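You operate a simulated robot arm through the tools that you are given. There is no shell and no other tool.

You run a simulated robot arm. Do the job below in one go: nothing can be reset, and whatever is moved stays where it is left.

JOB
Soap the brush, scrub the mud out of the green crate, then hose off the suds.
Fine: brush and hose go back; hose off; no puddle on the room's floor. Set down upright: brush. What is to be rubbed or washed off counts as gone when no trace of it is left.
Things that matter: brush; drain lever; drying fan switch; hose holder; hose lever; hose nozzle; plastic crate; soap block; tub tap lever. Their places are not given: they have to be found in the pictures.

It is judged by the outcome, as a careful person would: the job done as asked, and still so three seconds after it is handed in. It fails if anything else is knocked over, pushed out of place, dropped, spilled or broken.

ROBOT AND FRAMES
A 6-joint arm with a two-finger gripper, fixed in place. Base frame: the origin is on the floor under the middle of its stand, x ahead of it, y to its left, z up. Readings come in m, rad, newtons and seconds.
It reaches about 1.572 m from its shoulder. Its first joint turns from -2.897 to 2.897 rad. Payload 2.45 kg.
Tool frame: the origin (TCP) lies between the finger pads and is the grasp point; the fingertips stand 0.02 m ahead of it; z points along the fingers, y is the line along which they close. The gripper opens to 0.14 m; its body begins 0.168 m behind the TCP.
Orientation is told as [roll, pitch, yaw] about the base's x, y, z axes, in that order, counted from this pose: with the fingers straight down and closing along the base's y, the tool's x points along the base's -x, its y along +y and its z along -z.

CONTROLS
- The arm moves only by the tool arm_command. Its argument "deltas" is a list of rows, each a list of 7 numbers: the opening, from 0 (shut) to 1 (fully open), then the shift along the tool's x, y, z in units of 40 mm (1.0 is 40 mm), then the turn, a rotation vector about the tool's x, y, z in units of 4 degrees (1.0 is 4 degrees). In form: [[jaw, tx, ty, tz, rx, ry, rz], ...]. A call has 1 to 20 rows; each row shifts and turns the commanded pose from where the row before left it, along the tool's axes as they then stand. A call with a number of a shift or a turn outside -1 to 1 is refused whole. A row lasts 0.2 s, in which the tool goes at most 0.05 m and 0.15 rad; a call with a longer step from one row to the next is refused whole, and so is a gripper value outside its range. A pose out of reach is approached as far as the arm can. The call stops where the force on the tool passes 90 N (or 10 N more than at its start, if that is more) or the arm is blocked; 0.2 s more then pass. The fingers move at their own pace (about 0.045 m/s each) and stop on an object; they squeeze with about 44 N. The grip force told is the motor's: it shows also when the fingers shut on nothing. Time passes only in rows, and 0.2 s behind the last, so rows that do not move let the fingers close. The reply holds the time, the measured pose of the TCP, the force on the tool along the base axes, the opening and the grip force, in the units named above and with some noise, with the torque about the TCP (base axes, N m) and any sound that the robot's microphone picked up, and new pictures: "views" is both (left out), scene, wrist or none.
- Cameras (640 x 400 px; columns grow to the right, rows downward): "scene" is fixed at [0.0489, 0.5001, 1.39]; the picture's right is [-0.17, -0.99, 0.00], its down [-0.52, 0.09, -0.85] and it looks along [0.84, -0.14, -0.53] (base axes); focal length 264 px, centre (320, 200). "wrist" rides on the gripper at [0.078, 0.011, -0.209] in the tool frame; the picture's right is [-0.14, 0.99, 0.00], its down [-0.92, -0.13, -0.37] and it looks along [-0.36, -0.05, 0.93] (tool axes); focal length 280 px, centre (320, 200).
- probe_pixels(camera, pixels): for up to 12 pixels [column, row] of the newest picture of that camera ("zoom" is the newest enlarged one), the place [x, y, z] in the base frame of the surface seen there, good to about 0.002 m. The clock stands still meanwhile.
- inspect(camera, box): a new picture of the part [left, top, right, bottom] of that camera's present view, enlarged. The clock stands still meanwhile.
- hand_in(): hands the job in; it is judged then, once.

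Open the gripper and draw the arm clear of the work before you hand the job in, unless the task says otherwise.

The tools are called after "Emit:" as a command line: name --pt "numbers of a row" for each row, then --argument value for the rest, lists and objects as JSON in quotes. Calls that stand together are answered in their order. arm_command: Moves the arm, as the interface text tells. Its arguments: {"type":"object","properties":{"deltas":{"type":"array","items":{"type":"array","items":{"type":"number"}}},"views":{"type":"string","enum":["both","scene","wrist","none"]}},"required":["deltas"]} The other tools are called the same way: probe_pixels (camera, pixels) gives the place of the surface under pixels of a picture; inspect (camera, box) takes an enlarged picture of a part of a camera's view; hand_in () hands the job in.

At the start:

```text
t: 0.0
eef_pos: [0.5668, 0.3044, 1.2008]
tool_rot: [0.001, -0.001, -0.001]
force: [0.4, -0.4, -0.2]
moment: [-0.01, 0.01, 0.03]
grip_width: 0.1401
grip_force: 0.0
```

scene: 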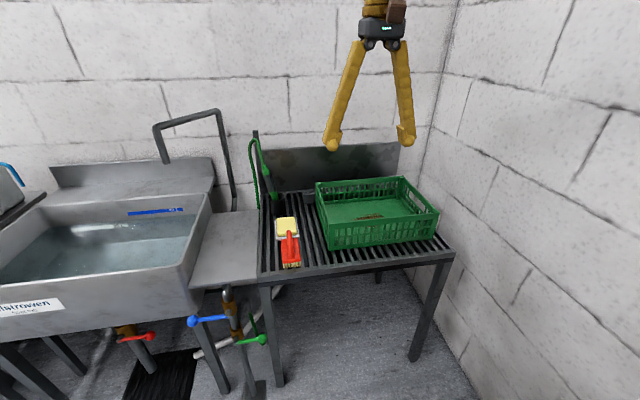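
wrist: 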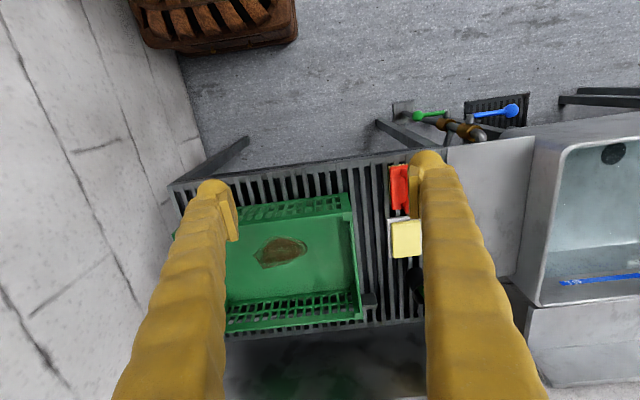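

The pictures show the crate at scene (375,215), brush (290,250), soap (287,227), hose nozzle probably at (262,165). I'll enlarge the key parts.

Emit:
inspect --camera "scene" --box '[230, 120, 330, 280]'

Emit:
inspect --camera "scene" --box '[100, 260, 300, 400]'

Emit:
inspect --camera "scene" --box '[300, 160, 460, 270]'

```text
2.50 times, centred on (280, 200) of scene
```

zoom: 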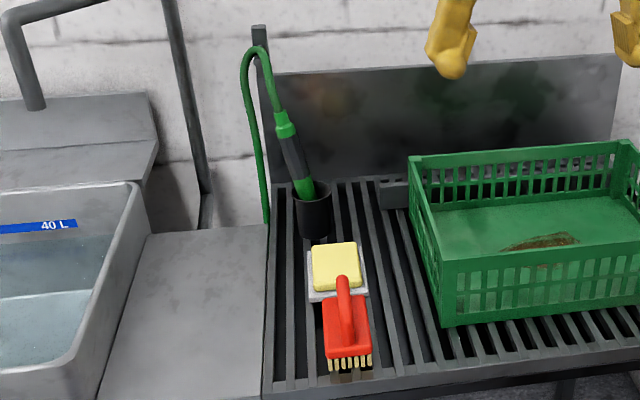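

```text
2.86 times, centred on (200, 330) of scene
```

zoom: 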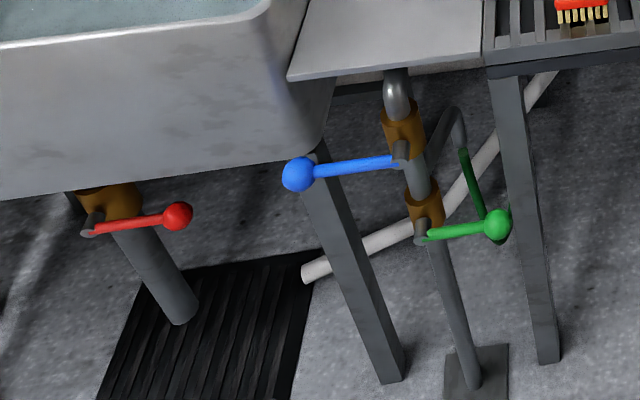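

```text
3.64 times, centred on (380, 215) of scene
```

zoom: 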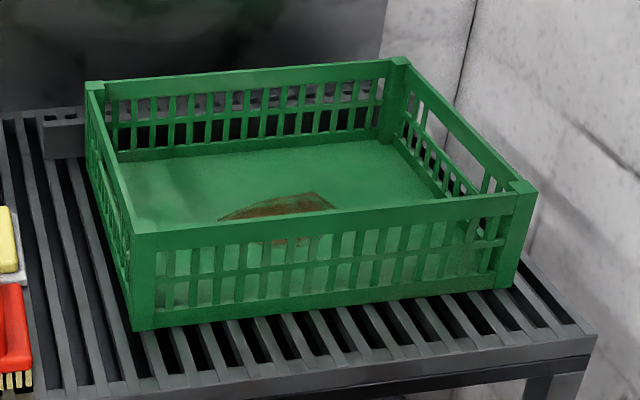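

Next I measure positions: brush, soap, nozzle, holder, crate and lever points, each from an enlarged picture.

Emit:
inspect --camera "scene" --box '[265, 175, 325, 275]'

Emit:
probe_pixels --camera "scene" --pixels '[[264, 340], [250, 340], [234, 342], [192, 322], [210, 319], [153, 337], [130, 339], [228, 300], [236, 335], [180, 370], [260, 325], [200, 353]]'

Emit:
probe_pixels --camera "scene" --pixels '[[317, 182], [330, 248], [437, 211], [402, 178], [368, 217], [350, 215], [385, 217], [330, 205], [400, 210], [345, 190], [390, 190], [420, 240]]'

```text
4.00 times, centred on (295, 225) of scene
```

zoom: 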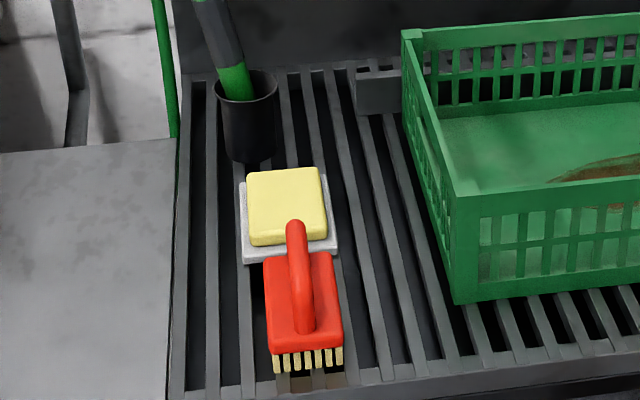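

```text
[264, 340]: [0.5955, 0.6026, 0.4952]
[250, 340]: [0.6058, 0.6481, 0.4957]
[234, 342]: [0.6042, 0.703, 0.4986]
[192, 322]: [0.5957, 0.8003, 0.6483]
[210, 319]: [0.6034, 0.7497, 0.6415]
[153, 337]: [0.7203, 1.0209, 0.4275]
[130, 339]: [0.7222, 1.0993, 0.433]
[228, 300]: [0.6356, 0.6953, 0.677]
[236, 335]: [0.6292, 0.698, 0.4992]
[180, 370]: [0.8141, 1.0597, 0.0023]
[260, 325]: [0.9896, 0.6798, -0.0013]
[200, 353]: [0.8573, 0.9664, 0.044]
```

```text
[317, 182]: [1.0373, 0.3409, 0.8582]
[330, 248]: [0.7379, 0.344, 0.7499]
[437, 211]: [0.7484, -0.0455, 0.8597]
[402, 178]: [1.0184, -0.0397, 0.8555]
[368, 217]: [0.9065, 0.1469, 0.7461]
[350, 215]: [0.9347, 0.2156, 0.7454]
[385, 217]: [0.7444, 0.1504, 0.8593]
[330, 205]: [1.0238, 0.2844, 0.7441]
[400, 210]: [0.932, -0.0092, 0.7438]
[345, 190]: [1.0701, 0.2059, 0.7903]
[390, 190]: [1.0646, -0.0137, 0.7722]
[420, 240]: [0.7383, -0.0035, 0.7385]
```

Brush is at zoom (300,300) with its handle as a vertical-plane bar from (296,225) to (305,330); the soap at (287,205). I probe them in this zoom.

Emit:
probe_pixels --camera "zoom" --pixels '[[296, 225], [298, 260], [302, 290], [305, 325], [275, 345], [335, 340], [328, 260], [270, 262], [308, 348], [277, 370], [340, 362], [255, 300]]'

Emit:
probe_pixels --camera "zoom" --pixels '[[252, 175], [318, 172], [325, 235], [252, 242], [287, 205], [243, 258], [335, 250], [246, 188], [325, 180], [249, 75], [220, 100], [276, 95]]'

Emit:
inspect --camera "scene" --box '[240, 125, 300, 205]'

```text
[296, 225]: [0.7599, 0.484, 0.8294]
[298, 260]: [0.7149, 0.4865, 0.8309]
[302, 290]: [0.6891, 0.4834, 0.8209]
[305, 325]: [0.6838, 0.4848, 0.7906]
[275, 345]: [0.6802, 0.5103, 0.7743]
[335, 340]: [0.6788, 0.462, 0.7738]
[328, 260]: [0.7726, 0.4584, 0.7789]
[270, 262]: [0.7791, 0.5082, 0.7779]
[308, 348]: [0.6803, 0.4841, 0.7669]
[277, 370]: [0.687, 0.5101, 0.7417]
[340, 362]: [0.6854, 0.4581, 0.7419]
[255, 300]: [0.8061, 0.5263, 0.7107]
```

```text
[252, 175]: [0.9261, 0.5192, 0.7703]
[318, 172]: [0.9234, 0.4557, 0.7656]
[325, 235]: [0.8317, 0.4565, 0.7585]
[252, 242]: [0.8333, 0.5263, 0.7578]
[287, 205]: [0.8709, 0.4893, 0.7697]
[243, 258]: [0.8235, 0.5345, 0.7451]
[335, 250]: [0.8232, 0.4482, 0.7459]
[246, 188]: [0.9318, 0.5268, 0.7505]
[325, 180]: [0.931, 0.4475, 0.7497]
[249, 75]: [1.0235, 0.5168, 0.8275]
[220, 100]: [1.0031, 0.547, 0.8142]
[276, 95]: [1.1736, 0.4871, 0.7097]
```

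```text
5.00 times, centred on (270, 165) of scene
```

zoom: 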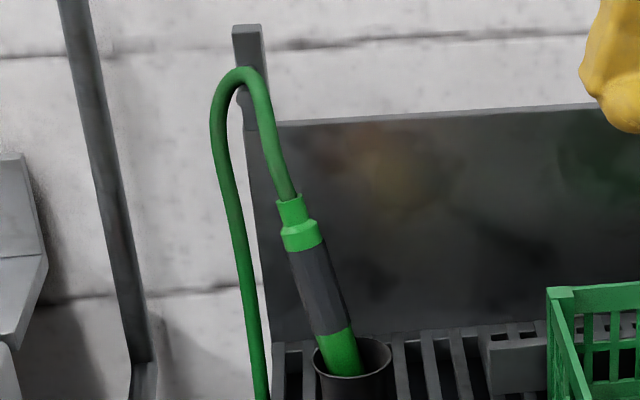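

The nozzle leans in the black holder at zoom (340,330), grip from (290,205) to (325,330). I probe along its length.

Emit:
probe_pixels --camera "zoom" --pixels '[[291, 205], [302, 240], [310, 265], [320, 290], [330, 325], [342, 355], [290, 268], [335, 262], [285, 185], [316, 375], [390, 352], [352, 340]]'

Emit:
probe_pixels --camera "zoom" --pixels '[[355, 378], [340, 390], [375, 388], [325, 355], [385, 345], [262, 100], [240, 72], [248, 30], [257, 360], [235, 230], [280, 330], [515, 350]]'

Emit:
inspect --camera "wrist" --box '[360, 80, 560, 330]'

Emit:
inspect --camera "wrist" --box '[120, 0, 320, 120]'

```text
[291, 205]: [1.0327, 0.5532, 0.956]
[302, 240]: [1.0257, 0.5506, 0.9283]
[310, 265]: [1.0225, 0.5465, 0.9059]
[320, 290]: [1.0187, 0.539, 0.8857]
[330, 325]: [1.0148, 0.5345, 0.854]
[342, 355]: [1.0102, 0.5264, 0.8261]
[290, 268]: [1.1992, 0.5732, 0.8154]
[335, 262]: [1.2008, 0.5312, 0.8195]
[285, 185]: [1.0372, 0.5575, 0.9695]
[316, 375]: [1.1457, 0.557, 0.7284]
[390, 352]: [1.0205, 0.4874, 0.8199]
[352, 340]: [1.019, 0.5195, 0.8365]
```

```text
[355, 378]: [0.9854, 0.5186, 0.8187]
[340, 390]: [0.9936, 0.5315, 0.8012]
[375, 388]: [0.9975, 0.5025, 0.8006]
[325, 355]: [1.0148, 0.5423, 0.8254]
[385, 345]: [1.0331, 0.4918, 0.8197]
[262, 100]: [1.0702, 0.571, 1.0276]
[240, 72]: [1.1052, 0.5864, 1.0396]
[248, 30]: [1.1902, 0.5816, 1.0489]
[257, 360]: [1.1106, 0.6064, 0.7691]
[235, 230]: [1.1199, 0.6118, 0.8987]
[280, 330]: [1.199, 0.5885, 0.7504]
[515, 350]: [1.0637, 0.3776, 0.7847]
```

```text
1.60 times, centred on (460, 205) of wrist
```

zoom: 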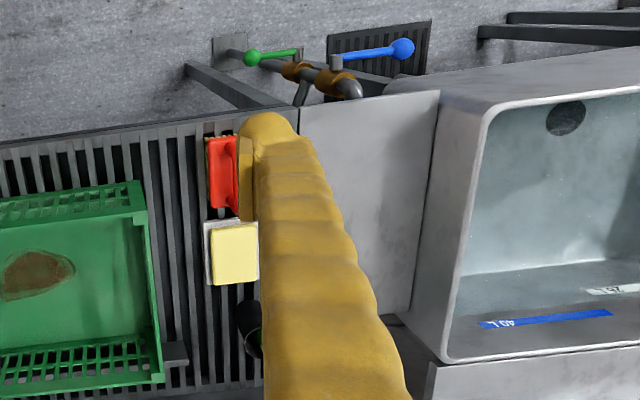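

```text
3.20 times, centred on (220, 60) of wrist
```

zoom: 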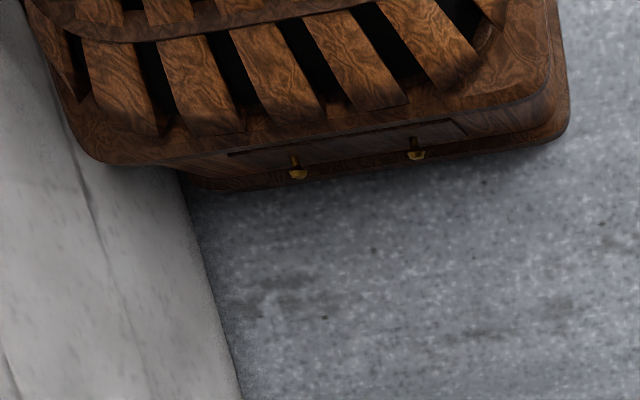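

Now I probe table edges, mud extents, the wooden thing on the floor near the wrist top (215,20), and other surroundings.

Emit:
inspect --camera "scene" --box '[320, 180, 440, 250]'

Emit:
probe_pixels --camera "scene" --pixels '[[262, 272], [262, 282], [450, 252], [400, 262], [265, 200], [225, 260], [195, 285], [250, 280], [397, 150], [265, 155], [340, 150], [297, 190]]'

Emit:
probe_pixels --camera "wrist" --pixels '[[215, 20], [290, 30], [150, 30], [200, 60], [210, 50], [250, 50], [20, 100], [100, 200], [155, 215], [240, 145], [310, 120], [290, 8]]'

```text
5.33 times, centred on (380, 215) of scene
```

zoom: 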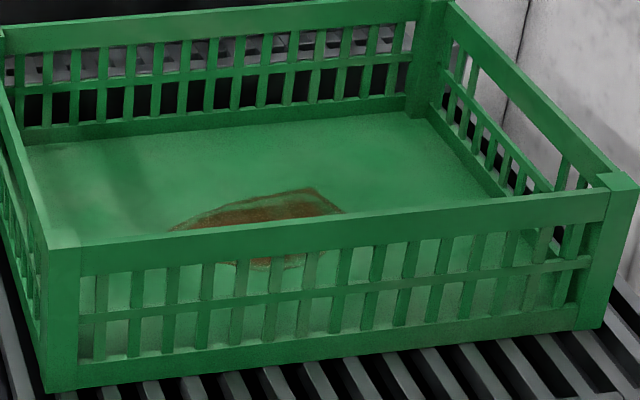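

```text
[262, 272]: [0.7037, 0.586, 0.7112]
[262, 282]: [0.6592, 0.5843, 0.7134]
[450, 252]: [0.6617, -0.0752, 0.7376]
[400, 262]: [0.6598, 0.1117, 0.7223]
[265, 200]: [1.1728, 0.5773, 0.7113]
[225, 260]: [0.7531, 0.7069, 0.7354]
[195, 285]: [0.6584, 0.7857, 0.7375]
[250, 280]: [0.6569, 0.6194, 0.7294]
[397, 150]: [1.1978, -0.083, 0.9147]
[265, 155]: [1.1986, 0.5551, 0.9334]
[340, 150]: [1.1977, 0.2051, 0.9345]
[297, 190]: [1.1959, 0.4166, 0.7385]
```

```text
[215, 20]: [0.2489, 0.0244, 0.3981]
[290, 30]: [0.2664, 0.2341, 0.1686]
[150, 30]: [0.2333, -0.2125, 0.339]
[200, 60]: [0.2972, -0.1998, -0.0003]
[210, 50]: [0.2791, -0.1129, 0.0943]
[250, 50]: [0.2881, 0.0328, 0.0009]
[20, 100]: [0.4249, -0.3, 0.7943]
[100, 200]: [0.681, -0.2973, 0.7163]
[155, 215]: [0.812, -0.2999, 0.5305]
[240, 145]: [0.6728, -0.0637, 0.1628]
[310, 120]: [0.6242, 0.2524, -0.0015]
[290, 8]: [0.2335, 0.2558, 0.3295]
```

I look at the mud from the wrist camera near (280,252) to get its full outline and check for more mud on the crate.

Emit:
inspect --camera "wrist" --box '[220, 180, 370, 340]'

Emit:
probe_pixels --camera "wrist" --pixels '[[254, 254], [306, 247], [280, 237], [275, 266], [295, 260], [262, 264], [300, 240], [235, 215], [350, 208], [357, 300], [240, 310], [352, 196]]'

```text
2.50 times, centred on (295, 260) of wrist
```

zoom: 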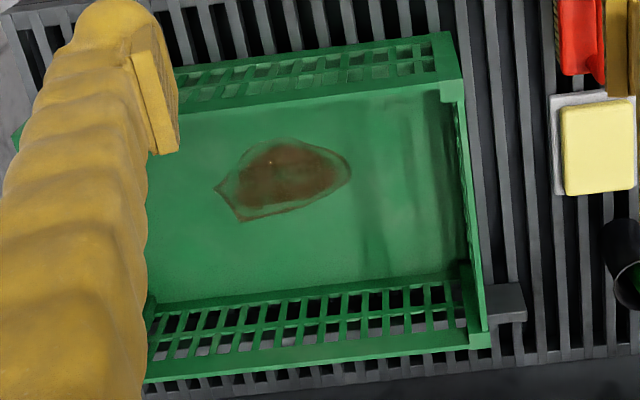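

```text
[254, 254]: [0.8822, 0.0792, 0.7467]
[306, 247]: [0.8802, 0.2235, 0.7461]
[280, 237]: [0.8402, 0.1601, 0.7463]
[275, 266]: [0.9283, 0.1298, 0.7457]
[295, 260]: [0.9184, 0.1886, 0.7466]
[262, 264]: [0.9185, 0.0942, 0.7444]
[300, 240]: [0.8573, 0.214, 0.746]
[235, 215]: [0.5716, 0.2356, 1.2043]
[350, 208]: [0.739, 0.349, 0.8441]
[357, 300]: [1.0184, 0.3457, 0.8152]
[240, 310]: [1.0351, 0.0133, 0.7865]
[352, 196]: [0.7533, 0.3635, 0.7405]
```

Everything is located: brush handle at y≈0.484, x 0.69–0.76, top z≈0.831. I move the gripper above the brush.

Emit:
arm_command --pt "0.6 -0.504 0.5613 0.625 0 0 0" --pt "0.6 -0.504 0.5613 0.625 0 0 0" --pt "0.6 -0.504 0.5613 0.625 0 0 0" --pt "0.6 -0.504 0.5613 0.625 0 0 0" --pt "0.6 -0.504 0.5613 0.625 0 0 0" --pt "0.6 -0.504 0.5613 0.625 0 0 0" --pt "0.6 -0.504 0.5613 0.625 0 0 0" --pt "0.6 -0.504 0.5613 0.625 0 0 0" --pt "0.6 0 0 0 0 0 0"

```text
t: 2.0
eef_pos: [0.7296, 0.4866, 1.0003]
tool_rot: [-0.001, -0.002, -0.001]
force: [0.0, -0.3, -0.3]
moment: [0.0, 0.03, -0.03]
grip_width: 0.0839
grip_force: 0.0
```

scene: 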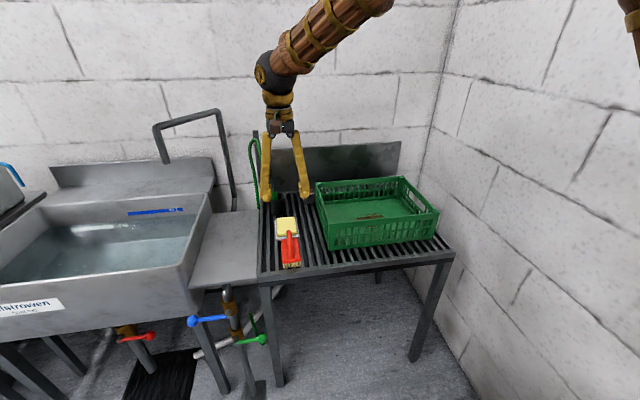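
wrist: 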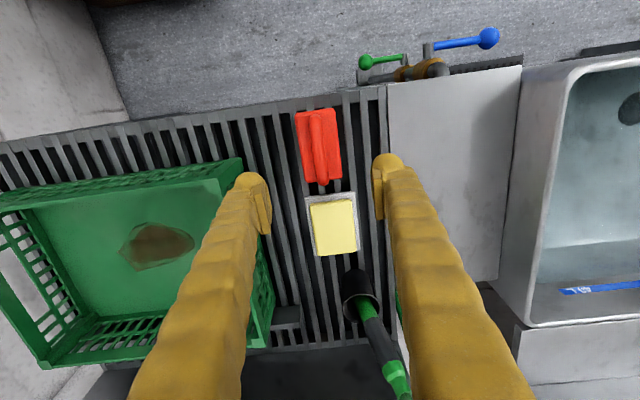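

The gripper is above the brush (wrist 320,145). I enlarge the brush to verify its handle and the yaw.

Emit:
inspect --camera "wrist" --box '[270, 90, 380, 270]'

Emit:
probe_pixels --camera "wrist" --pixels '[[313, 115], [318, 140], [322, 165], [324, 182], [298, 114], [335, 110], [341, 180], [304, 183], [311, 130], [329, 150], [317, 112]]'

```text
2.22 times, centred on (325, 180) of wrist
```

zoom: 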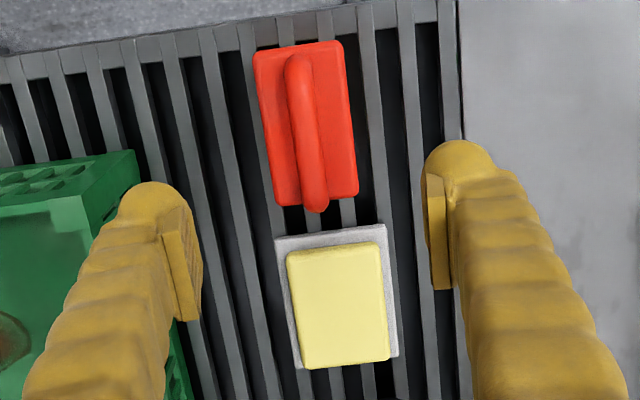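

```text
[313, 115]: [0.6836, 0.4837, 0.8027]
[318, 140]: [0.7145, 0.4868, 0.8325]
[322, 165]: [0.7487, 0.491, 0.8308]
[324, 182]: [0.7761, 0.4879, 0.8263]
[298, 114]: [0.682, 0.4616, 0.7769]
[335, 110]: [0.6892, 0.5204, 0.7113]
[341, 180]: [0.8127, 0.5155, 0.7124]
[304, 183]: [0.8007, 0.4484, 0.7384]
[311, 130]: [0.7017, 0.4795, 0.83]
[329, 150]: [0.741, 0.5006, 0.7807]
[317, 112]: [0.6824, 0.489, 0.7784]
```

The handle runs along x with centre y≈0.485 and top z≈0.832. I descend to z≈0.817 and close on it.

Emit:
arm_command --pt "0.5 0 -0.03 0.9 0 0 0" --pt "0.5 0 0 0.9 0 0 0" --pt "0.5 0 0 0.9 0 0 0" --pt "0.5 0 0 0.9 0 0 0" --pt "0.5 0 0 0.6 0 0 0" --pt "0.5 0 0 0.38 0 0 0" --pt "0.5 0 0 0 0 0 0" --pt "0.5 0 0 0 0 0 0"

```text
t: 3.8
eef_pos: [0.7264, 0.4853, 0.8157]
tool_rot: [0.0, -0.002, 0.0]
force: [0.4, 0.4, 1.3]
moment: [0.04, -0.03, 0.01]
grip_width: 0.0698
grip_force: 0.1
```

scene: 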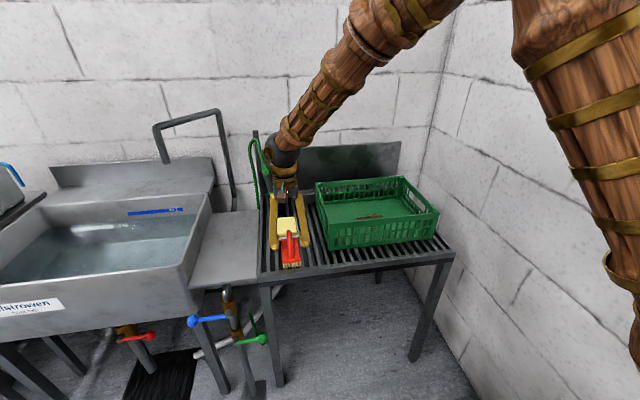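
wrist: 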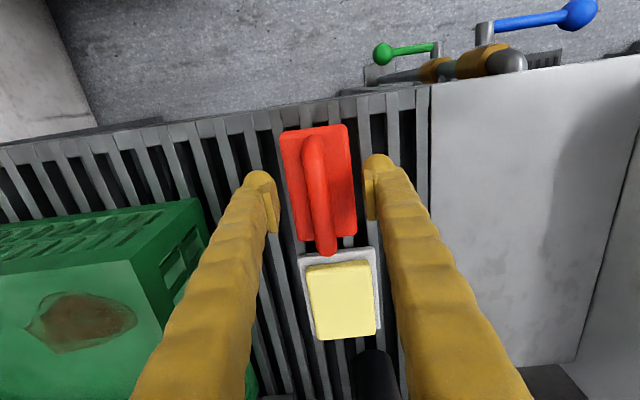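

The fingers straddle the handle (wrist 318,190) without contact. I close the gripper.

Emit:
arm_command --pt "0 0 0 0 0 0 0" --pt "0 0 0 0 0 0 0" --pt "0 0 0 0 0 0 0" --pt "0 0 0 0 0 0 0" --pt "0 0 0 0 0 0 0"

```text
t: 5.0
eef_pos: [0.726, 0.4854, 0.8164]
tool_rot: [-0.001, -0.002, 0.0]
force: [0.3, 0.1, 0.3]
moment: [-0.01, 0.02, -0.01]
grip_width: 0.0128
grip_force: 38.1
```

scene: 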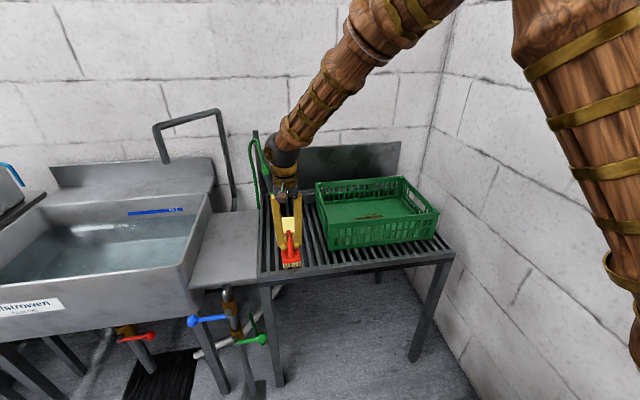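
wrist: 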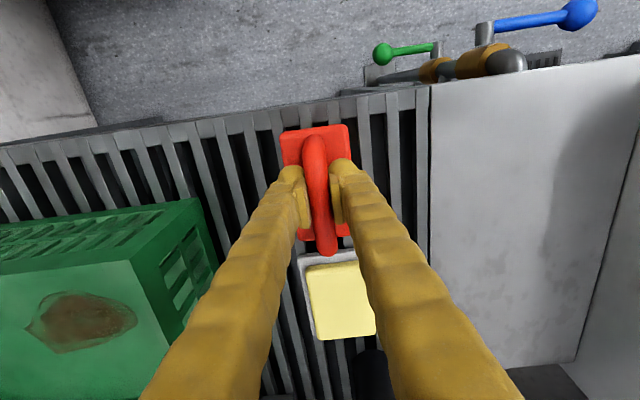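

Gripped at 0.0128 m width with 38 N; the brush's home is TCP (0.726, 0.4854, 0.8164). I lift it 80 mm.

Emit:
arm_command --pt "0 0 0 -0.4 0 0 0" --pt "0 0 0 -0.8 0 0 0" --pt "0 0 0 -0.8 0 0 0" --pt "0 0 0 0 0 0 0"

Emit:
inspect --camera "scene" --box '[250, 180, 330, 280]'

```text
t: 6.0
eef_pos: [0.7279, 0.4859, 0.8965]
tool_rot: [0.001, -0.001, 0.0]
force: [-0.2, 0.4, -1.2]
moment: [0.02, 0.02, 0.02]
grip_width: 0.0125
grip_force: 39.9
```

scene: 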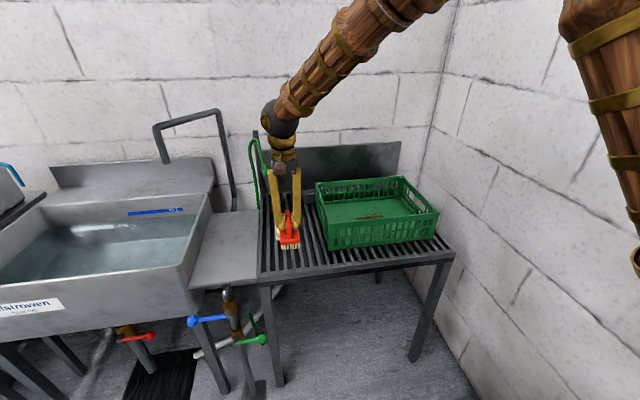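
wrist: 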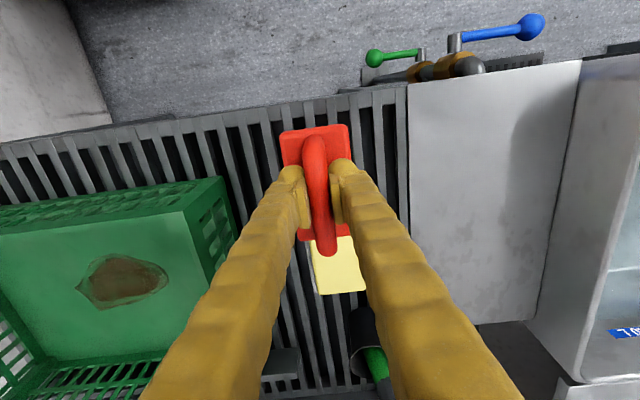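

```text
4.00 times, centred on (290, 230) of scene
```

zoom: 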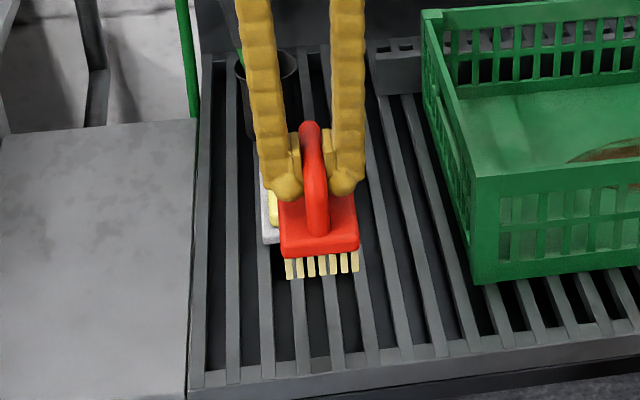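

The brush hangs level. Bristle bottom is 0.078 m below the TCP, so soap contact should come at TCP z≈0.848; I move over the soap (0.878, 0.49) and come down to just above it.

Emit:
arm_command --pt "0 -0.9 0.03 0 0 0 0" --pt "0 -0.95 0.03 0 0 0 0" --pt "0 -0.95 0.02 0 0 0 0" --pt "0 -0.95 0 0 0 0 0" --pt "0 0 0 0.5 0 0 0" --pt "0 0 0 0.4 0 0 0" --pt "0 0 0 0 0 0 0"

```text
t: 7.6
eef_pos: [0.8782, 0.4879, 0.8613]
tool_rot: [-0.001, -0.001, -0.001]
force: [0.7, 0.2, -0.5]
moment: [-0.03, 0.02, 0.0]
grip_width: 0.0127
grip_force: 39.5
```

scene: 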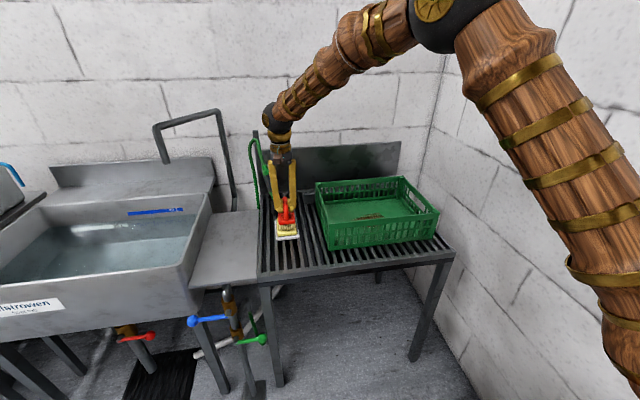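
wrist: 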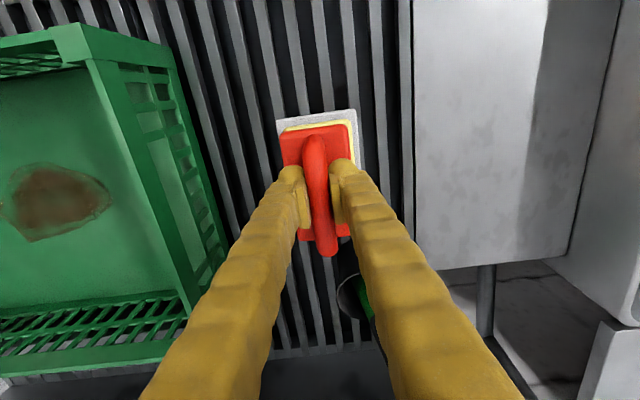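

The brush is centred over the soap (wrist 318,140). I lower in small steps and watch the vertical force.

Emit:
arm_command --pt "0 0 0 0.1 0 0 0" --pt "0 0 0 0.1 0 0 0" --pt "0 0 0 0.08 0 0 0" --pt "0 0 0 0.05 0 0 0" --pt "0 0 0 0 0 0 0" --views "none"

```text
t: 8.8
eef_pos: [0.8777, 0.4878, 0.8487]
tool_rot: [-0.001, -0.002, -0.002]
force: [-0.8, 0.2, -2.0]
moment: [-0.03, 0.02, 0.0]
grip_width: 0.0126
grip_force: 39.5
```

No contact force yet at z=0.8487. I go down a few millimetres more.

Emit:
arm_command --pt "0 0 0 0.05 0 0 0" --pt "0 0 0 0.05 0 0 0" --pt "0 0 0 0 0 0 0" --views "none"

```text
t: 9.6
eef_pos: [0.8773, 0.4877, 0.8471]
tool_rot: [0.002, -0.003, 0.0]
force: [-7.5, -6.3, 31.6]
moment: [-0.02, 0.44, 0.06]
grip_width: 0.0129
grip_force: 40.0
```

Contact at z≈0.847 with 31 N. I ease off slightly and rub in short strokes along x and y.

Emit:
arm_command --pt "0 0 0 -0.03 0 0 0" --pt "0 0.25 0 0 0 0 0" --pt "0 -0.25 0 0 0 0 0" --pt "0 -0.25 0 0 0 0 0" --pt "0 0.25 0 0 0 0 0" --pt "0 0.25 0 0 0 0 0" --pt "0 -0.25 0 0 0 0 0" --pt "0 -0.25 0 0 0 0 0" --pt "0 0.25 0 0 0 0 0"

```text
t: 11.6
eef_pos: [0.8776, 0.4863, 0.8469]
tool_rot: [0.0, -0.002, -0.001]
force: [6.7, 0.7, 15.8]
moment: [0.0, -0.03, 0.03]
grip_width: 0.0127
grip_force: 39.2
```

scene: 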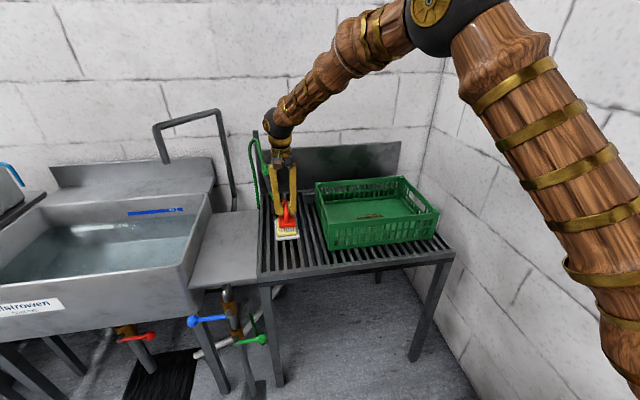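
wrist: 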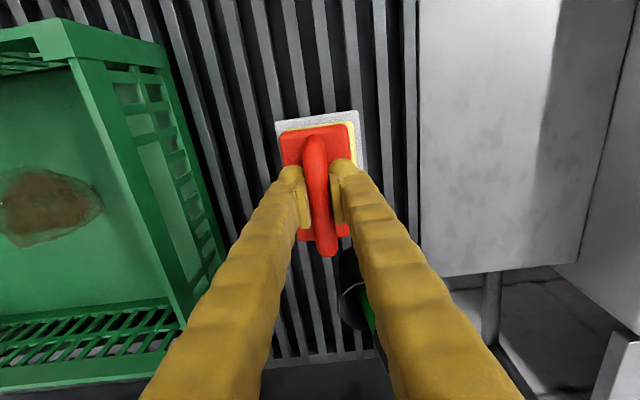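

The soap stays put and force is about 16 N. I rub a few more strokes, then lift to look at the bristles.

Emit:
arm_command --pt "0 0.3 0 0 0 0 0" --pt "0 -0.3 0 0 0 0 0" --pt "0 -0.3 0 0 0 0 0" --pt "0 0.3 0 0 0 0 0" --pt "0 0.3 0 0 0 0 0" --pt "0 -0.3 0 0 0 0 0" --pt "0 -0.3 0 0 0 0 0" --pt "0 0.3 0 0 0 0 0" --pt "0 0 0 -0.3 0 0 0" --pt "0 0 0 -0.9 0 0 0" --pt "0 0 0 -0.9 0 0 0" --pt "0 0 0 0 0 0 0"

Emit:
inspect --camera "scene" --box '[250, 150, 330, 250]'

```text
t: 14.2
eef_pos: [0.8776, 0.4873, 0.9318]
tool_rot: [0.001, -0.001, -0.001]
force: [0.7, 0.5, -2.1]
moment: [0.0, 0.0, -0.01]
grip_width: 0.0129
grip_force: 39.1
```

scene: 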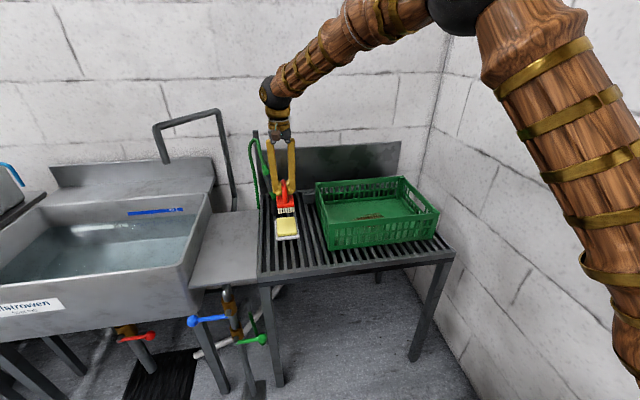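
wrist: 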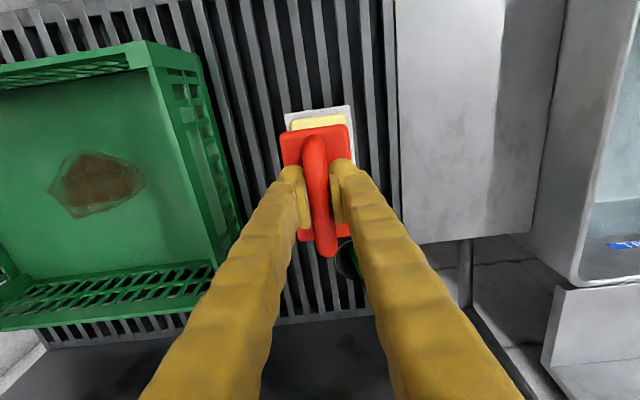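

```text
4.00 times, centred on (290, 200) of scene
```

zoom: 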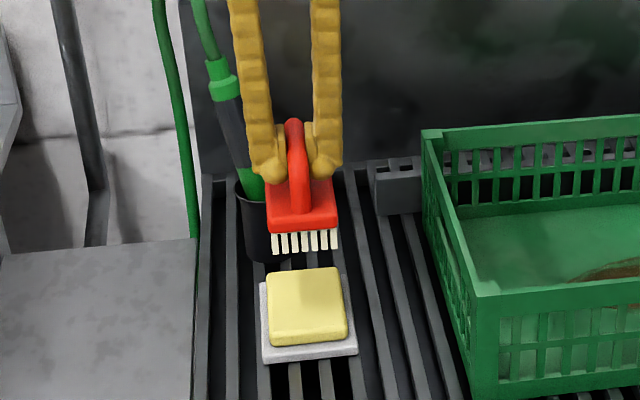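

The bristles have turned white with soap and the soap block is in place. I lift clear of the crate rim (0.859), go over the mud at (0.88, 0.15) and come down to just above the crate floor.

Emit:
arm_command --pt "0 0 0 -0.8 0 0 0" --pt "0 0 0 -0.7 0 0 0" --pt "0 0 -0.9 0 0 0 0" --pt "0 0 -0.94 0 0 0 0" --pt "0 0 -0.94 0 0 0 0" --pt "0 0 -0.94 0 0 0 0" --pt "0 0 -0.94 0 0 0 0" --pt "0 0 -0.94 0 0 0 0" --pt "0 0 -0.94 0 0 0 0" --pt "0 0 -0.94 0 0 0 0" --pt "0 0 -0.94 0 0 0 0" --pt "0 0 0 0 0 0 0"

```text
t: 16.8
eef_pos: [0.8775, 0.1507, 0.9892]
tool_rot: [0.0, -0.002, -0.001]
force: [-0.2, -0.1, -1.1]
moment: [0.0, 0.04, 0.0]
grip_width: 0.0128
grip_force: 39.0
```

scene: 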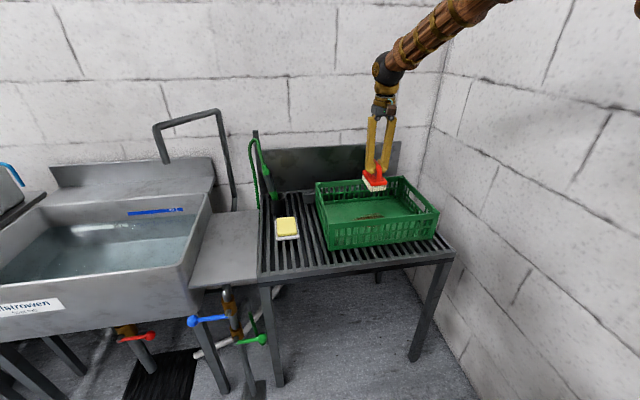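
wrist: 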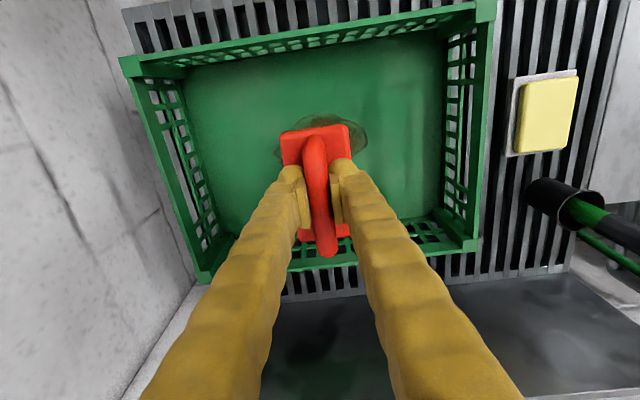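

The brush is over the mud and inside the crate outline (wrist 318,150). I lower to just above the crate floor.

Emit:
arm_command --pt "0 0 0 0.9 0 0 0" --pt "0 0 0 0.9 0 0 0" --pt "0 0 0 0.9 0 0 0" --pt "0 0 0 0.7 0 0 0" --pt "0 0 0 0.4 0 0 0" --pt "0 0 0 0.1 0 0 0" --pt "0 0 0 0 0 0 0"

```text
t: 18.4
eef_pos: [0.8776, 0.1497, 0.8349]
tool_rot: [-0.001, 0.0, 0.0]
force: [-0.7, 0.4, -1.4]
moment: [0.04, 0.02, 0.01]
grip_width: 0.0125
grip_force: 38.6
```

scene: 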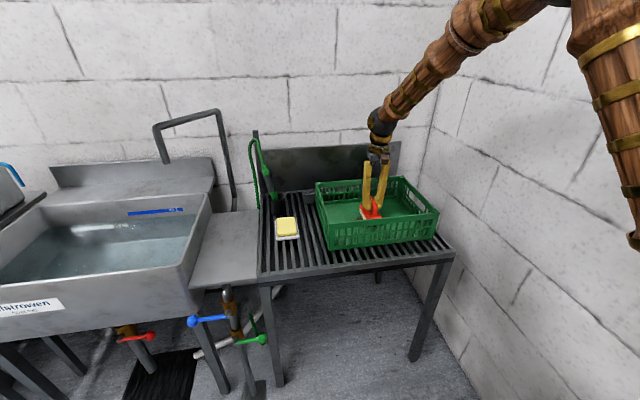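
wrist: 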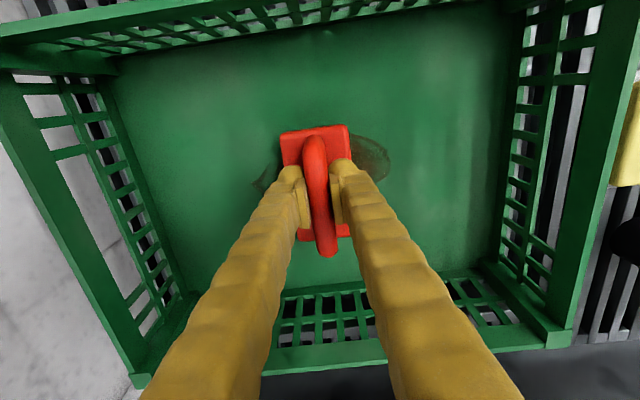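

Bristles hover about 1 cm above the crate floor. I lower in 2 mm steps until a light contact shows.

Emit:
arm_command --pt "0 0 0 0.12 0 0 0" --pt "0 0 0 0.08 0 0 0" --pt "0 0 0 0.05 0 0 0" --pt "0 0 0 0.05 0 0 0" --pt "0 0 0 0 0 0 0" --views "none"

```text
t: 19.6
eef_pos: [0.8787, 0.1491, 0.8222]
tool_rot: [0.0, -0.002, -0.001]
force: [0.6, 0.5, 1.5]
moment: [0.0, 0.05, -0.04]
grip_width: 0.0127
grip_force: 38.9
```

Emit:
arm_command --pt "0 0 0 0.03 0 0 0" --pt "0 0 0 0 0 0 0" --views "none"

```text
t: 20.2
eef_pos: [0.8773, 0.1509, 0.822]
tool_rot: [0.001, -0.001, -0.001]
force: [-2.9, -2.5, 19.2]
moment: [0.03, 0.22, 0.0]
grip_width: 0.0124
grip_force: 39.2
```

Contact at about 19 N. I make a first gentle stroke along -y and back, then look whether the crate stays and the mud comes off.

Emit:
arm_command --pt "0 0 -0.4 0 0 0 0" --pt "0 0 -0.4 0 0 0 0" --pt "0 0 -0.4 0 0 0 0" --pt "0 0 -0.4 0 0 0 0" --pt "0 0 0.4 0 0 0 0" --pt "0 0 0.4 0 0 0 0" --pt "0 0 0.4 0 0 0 0" --pt "0 0 0.4 0 0 0 0"

```text
t: 22.0
eef_pos: [0.878, 0.1496, 0.8201]
tool_rot: [0.001, -0.002, 0.0]
force: [-1.4, -6.9, 33.8]
moment: [0.1, -0.02, 0.04]
grip_width: 0.0123
grip_force: 38.8
```

scene: 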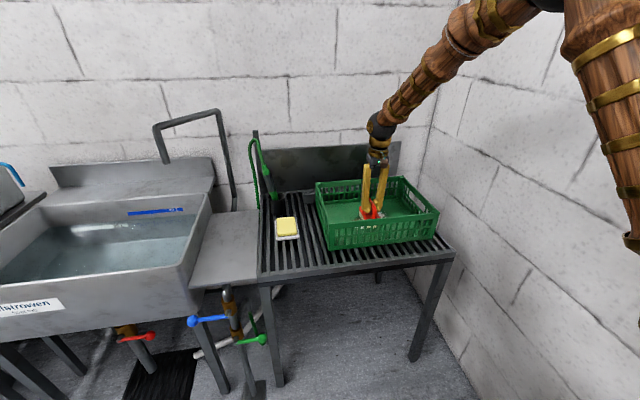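
wrist: 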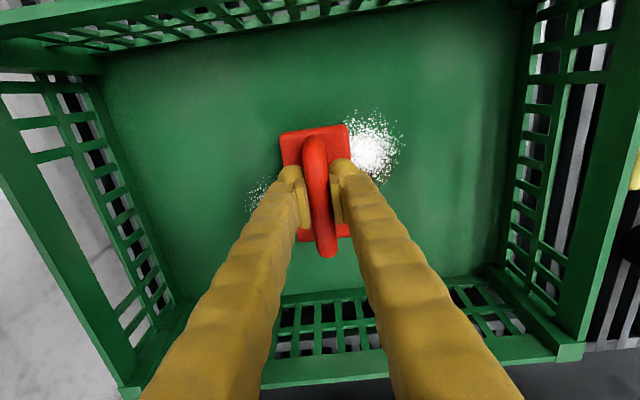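

White suds replace the mud where brushed (wrist 375,150) and the crate has not moved. I ease the pressure slightly and scrub wider along y, 0.07–0.235.

Emit:
arm_command --pt "0 0 0.4 -0.03 0 0 0" --pt "0 0 0.4 0 0 0 0" --pt "0 0 0.4 0 0 0 0" --pt "0 0 0.4 0 0 0 0" --pt "0 0 0.4 0 0 0 0" --pt "0 0.4 0 0 0 0 0" --pt "0 0 -0.5 0 0 0 0" --pt "0 0 -0.5 0 0 0 0" --pt "0 0 -0.5 0 0 0 0" --pt "0 0 -0.5 0 0 0 0" --pt "0 0 -0.5 0 0 0 0" --pt "0 0 -0.5 0 0 0 0" --pt "0 0 -0.5 0 0 0 0" --pt "0 0 -0.5 0 0 0 0"

```text
t: 25.0
eef_pos: [0.864, 0.0702, 0.8215]
tool_rot: [0.002, -0.001, 0.0]
force: [0.9, 0.4, -1.0]
moment: [-0.01, 0.01, 0.0]
grip_width: 0.0124
grip_force: 38.8
```

scene: 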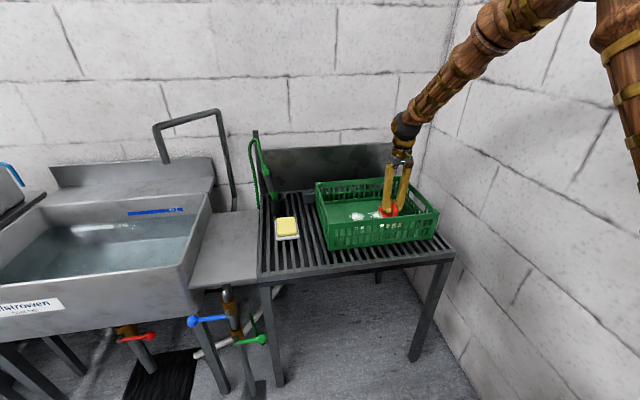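
wrist: 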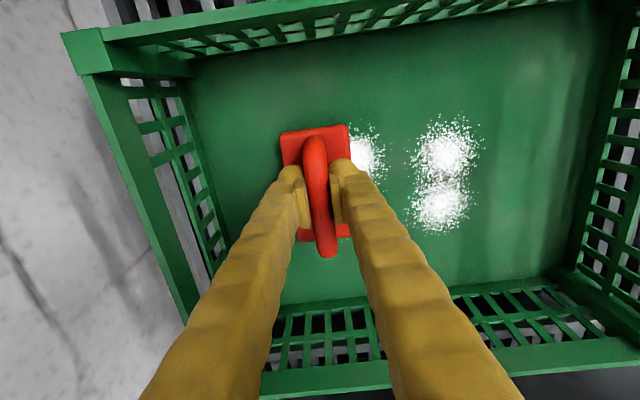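

Suds spots remain and the visible mud is gone; the brush is lightly off contact. I lift to see the whole floor of the crate.

Emit:
arm_command --pt "0 0 0 -0.9 0 0 0" --pt "0 0 0 -0.9 0 0 0" --pt "0 0 0 -0.9 0 0 0" --pt "0 0 0 -0.9 0 0 0" --pt "0 0 0 0 0 0 0"

Emit:
inspect --camera "scene" --box '[310, 170, 440, 255]'

Emit:
inspect --camera "wrist" --box '[150, 20, 550, 280]'

```text
t: 26.2
eef_pos: [0.86, 0.0702, 0.9644]
tool_rot: [-0.001, -0.002, 0.0]
force: [-0.6, -1.3, -1.6]
moment: [0.02, 0.02, 0.0]
grip_width: 0.0126
grip_force: 39.6
```

scene: 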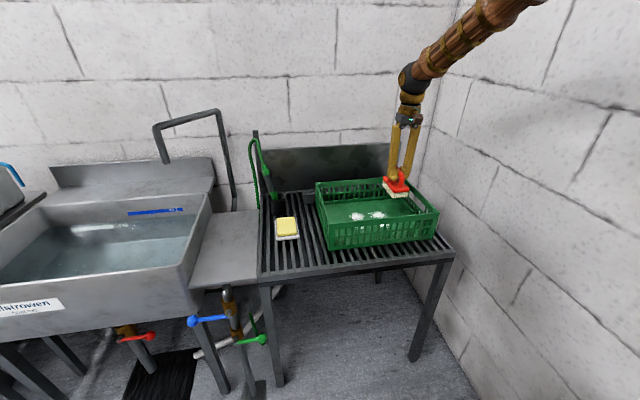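
wrist: 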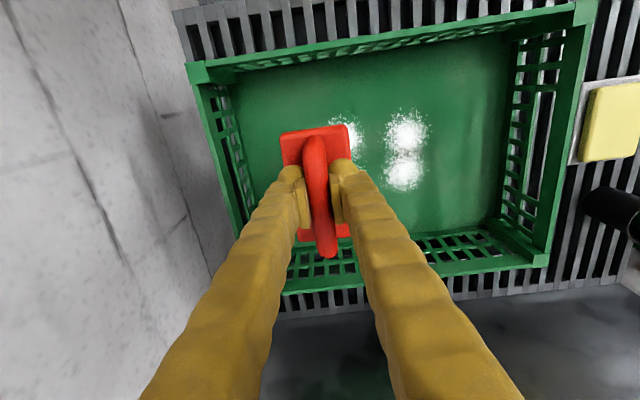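

```text
4.71 times, centred on (375, 212) of scene
```

zoom: 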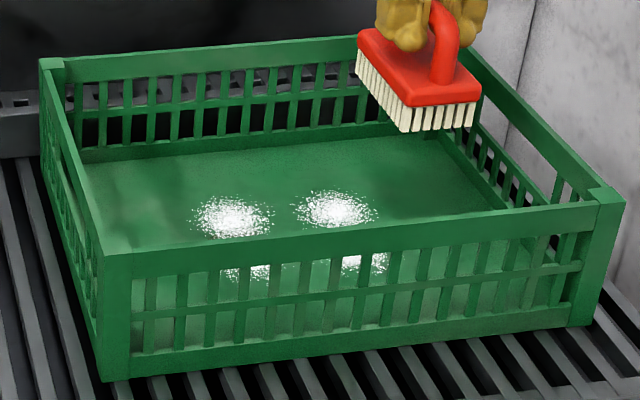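

```text
1.54 times, centred on (350, 150) of wrist
```

zoom: 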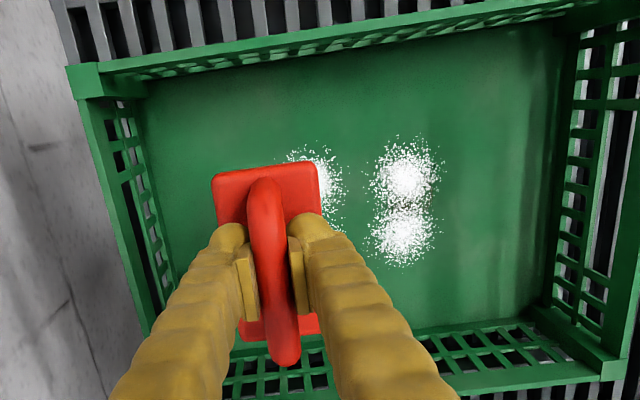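

Mud appears gone, with four suds patches left. I move the brush back toward its home at a safe height and look at the crate unobstructed.

Emit:
arm_command --pt "0 0.3 0.6 -0.6 0 0 0" --pt "0 0.3 0.9 -0.3 0 0 0" --pt "0 0.4 0.94 0 0 0 0" --pt "0 0.4 0.94 0 0 0 0" --pt "0 0.4 0.94 0 0 0 0" --pt "0 0.4 0.94 0 0 0 0" --pt "0 0.4 0.94 0 0 0 0" --pt "0 0.4 0.94 0 0 0 0" --pt "0 0.4 0.94 0 0 0 0" --pt "0 0 0.94 0 0 0 0" --pt "0 0 0.94 0 0 0 0" --pt "0 0 0 0 0 0 0"

Emit:
inspect --camera "scene" --box '[310, 170, 440, 255]'

Emit:
inspect --camera "wrist" --box '[0, 120, 250, 340]'

Emit:
probe_pixels --camera "scene" --pixels '[[317, 182], [330, 248], [437, 211], [402, 178], [357, 216], [378, 214], [361, 227], [383, 225]]'

```text
t: 28.8
eef_pos: [0.726, 0.4689, 1.001]
tool_rot: [0.001, -0.002, -0.001]
force: [0.3, 0.3, -1.3]
moment: [0.0, 0.03, 0.02]
grip_width: 0.0125
grip_force: 39.3
```

scene: 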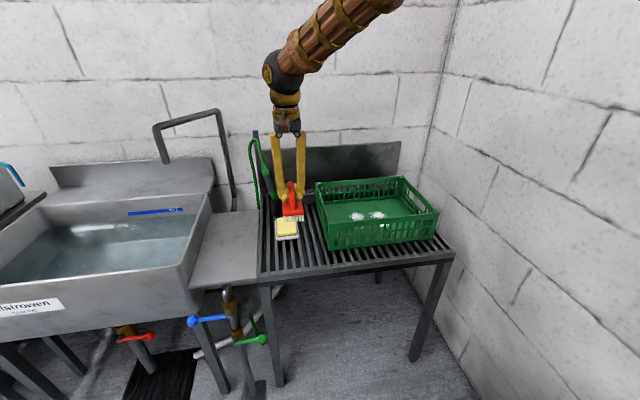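
wrist: 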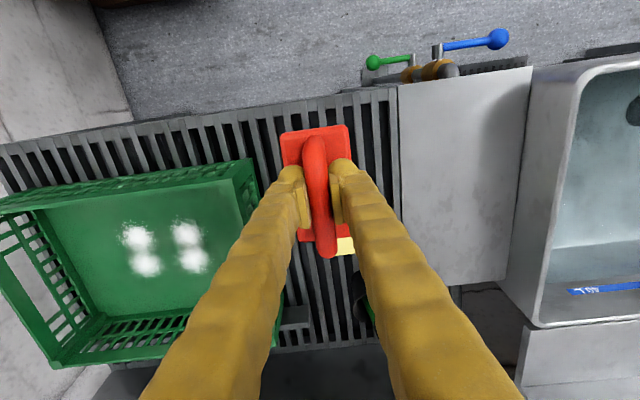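

```text
4.71 times, centred on (375, 212) of scene
```

zoom: 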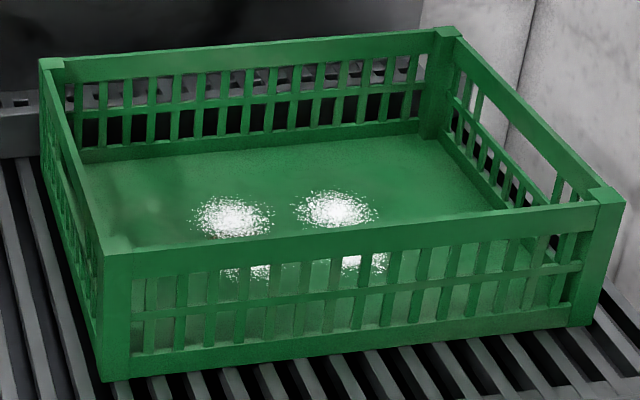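

```text
1.82 times, centred on (125, 230) of wrist
```

zoom: 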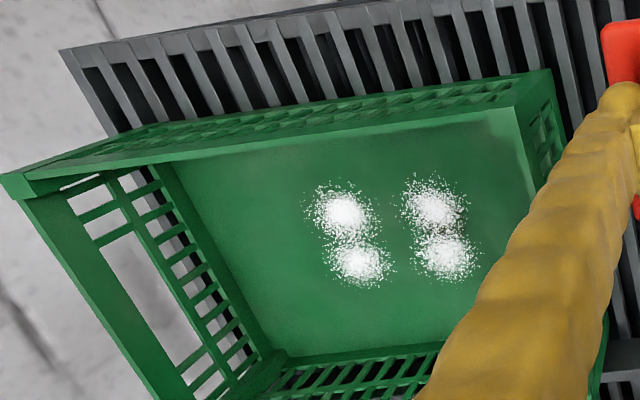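

```text
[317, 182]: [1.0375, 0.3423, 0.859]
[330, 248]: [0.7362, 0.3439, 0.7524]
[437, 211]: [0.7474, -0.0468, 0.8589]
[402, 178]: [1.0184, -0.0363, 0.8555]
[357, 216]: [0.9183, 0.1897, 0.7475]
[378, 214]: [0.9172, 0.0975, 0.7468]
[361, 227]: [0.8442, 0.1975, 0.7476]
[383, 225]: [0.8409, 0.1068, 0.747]
```

Crate position is unchanged. There is a slightly dark shade beside the right-hand suds in the wrist zoom (460,215); I zoom further to check for leftover mud.

Emit:
inspect --camera "wrist" --box '[100, 200, 230, 290]'

Emit:
inspect --camera "scene" --box '[335, 200, 405, 240]'

```text
4.44 times, centred on (165, 245) of wrist
```

zoom: 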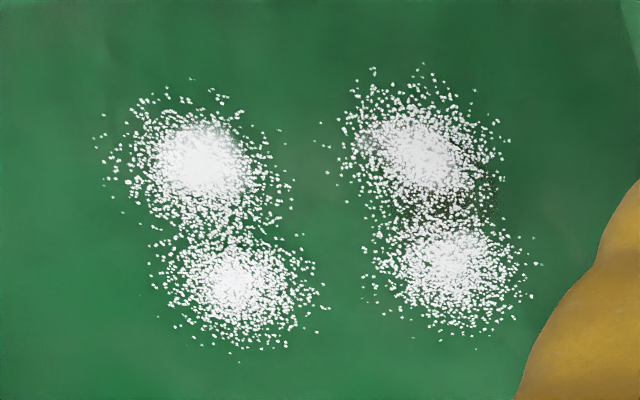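

```text
9.14 times, centred on (370, 220) of scene
```

zoom: 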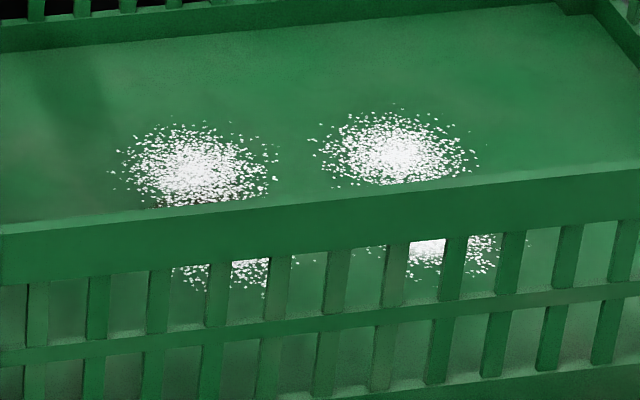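

A dark trace of mud remains between the two right-hand suds at zoom (440,205), roughly wrist (192,246). I probe it and go back to scrub more.

Emit:
probe_pixels --camera "wrist" --pixels '[[192, 246], [200, 246], [205, 242], [185, 228], [195, 262], [135, 235], [147, 265], [178, 230]]'

```text
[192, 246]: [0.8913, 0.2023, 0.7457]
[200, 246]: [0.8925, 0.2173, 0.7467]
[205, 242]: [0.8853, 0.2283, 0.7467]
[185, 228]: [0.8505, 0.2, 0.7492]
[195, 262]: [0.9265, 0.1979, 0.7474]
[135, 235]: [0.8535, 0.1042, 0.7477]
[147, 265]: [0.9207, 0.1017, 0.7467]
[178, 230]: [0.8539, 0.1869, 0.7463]
```

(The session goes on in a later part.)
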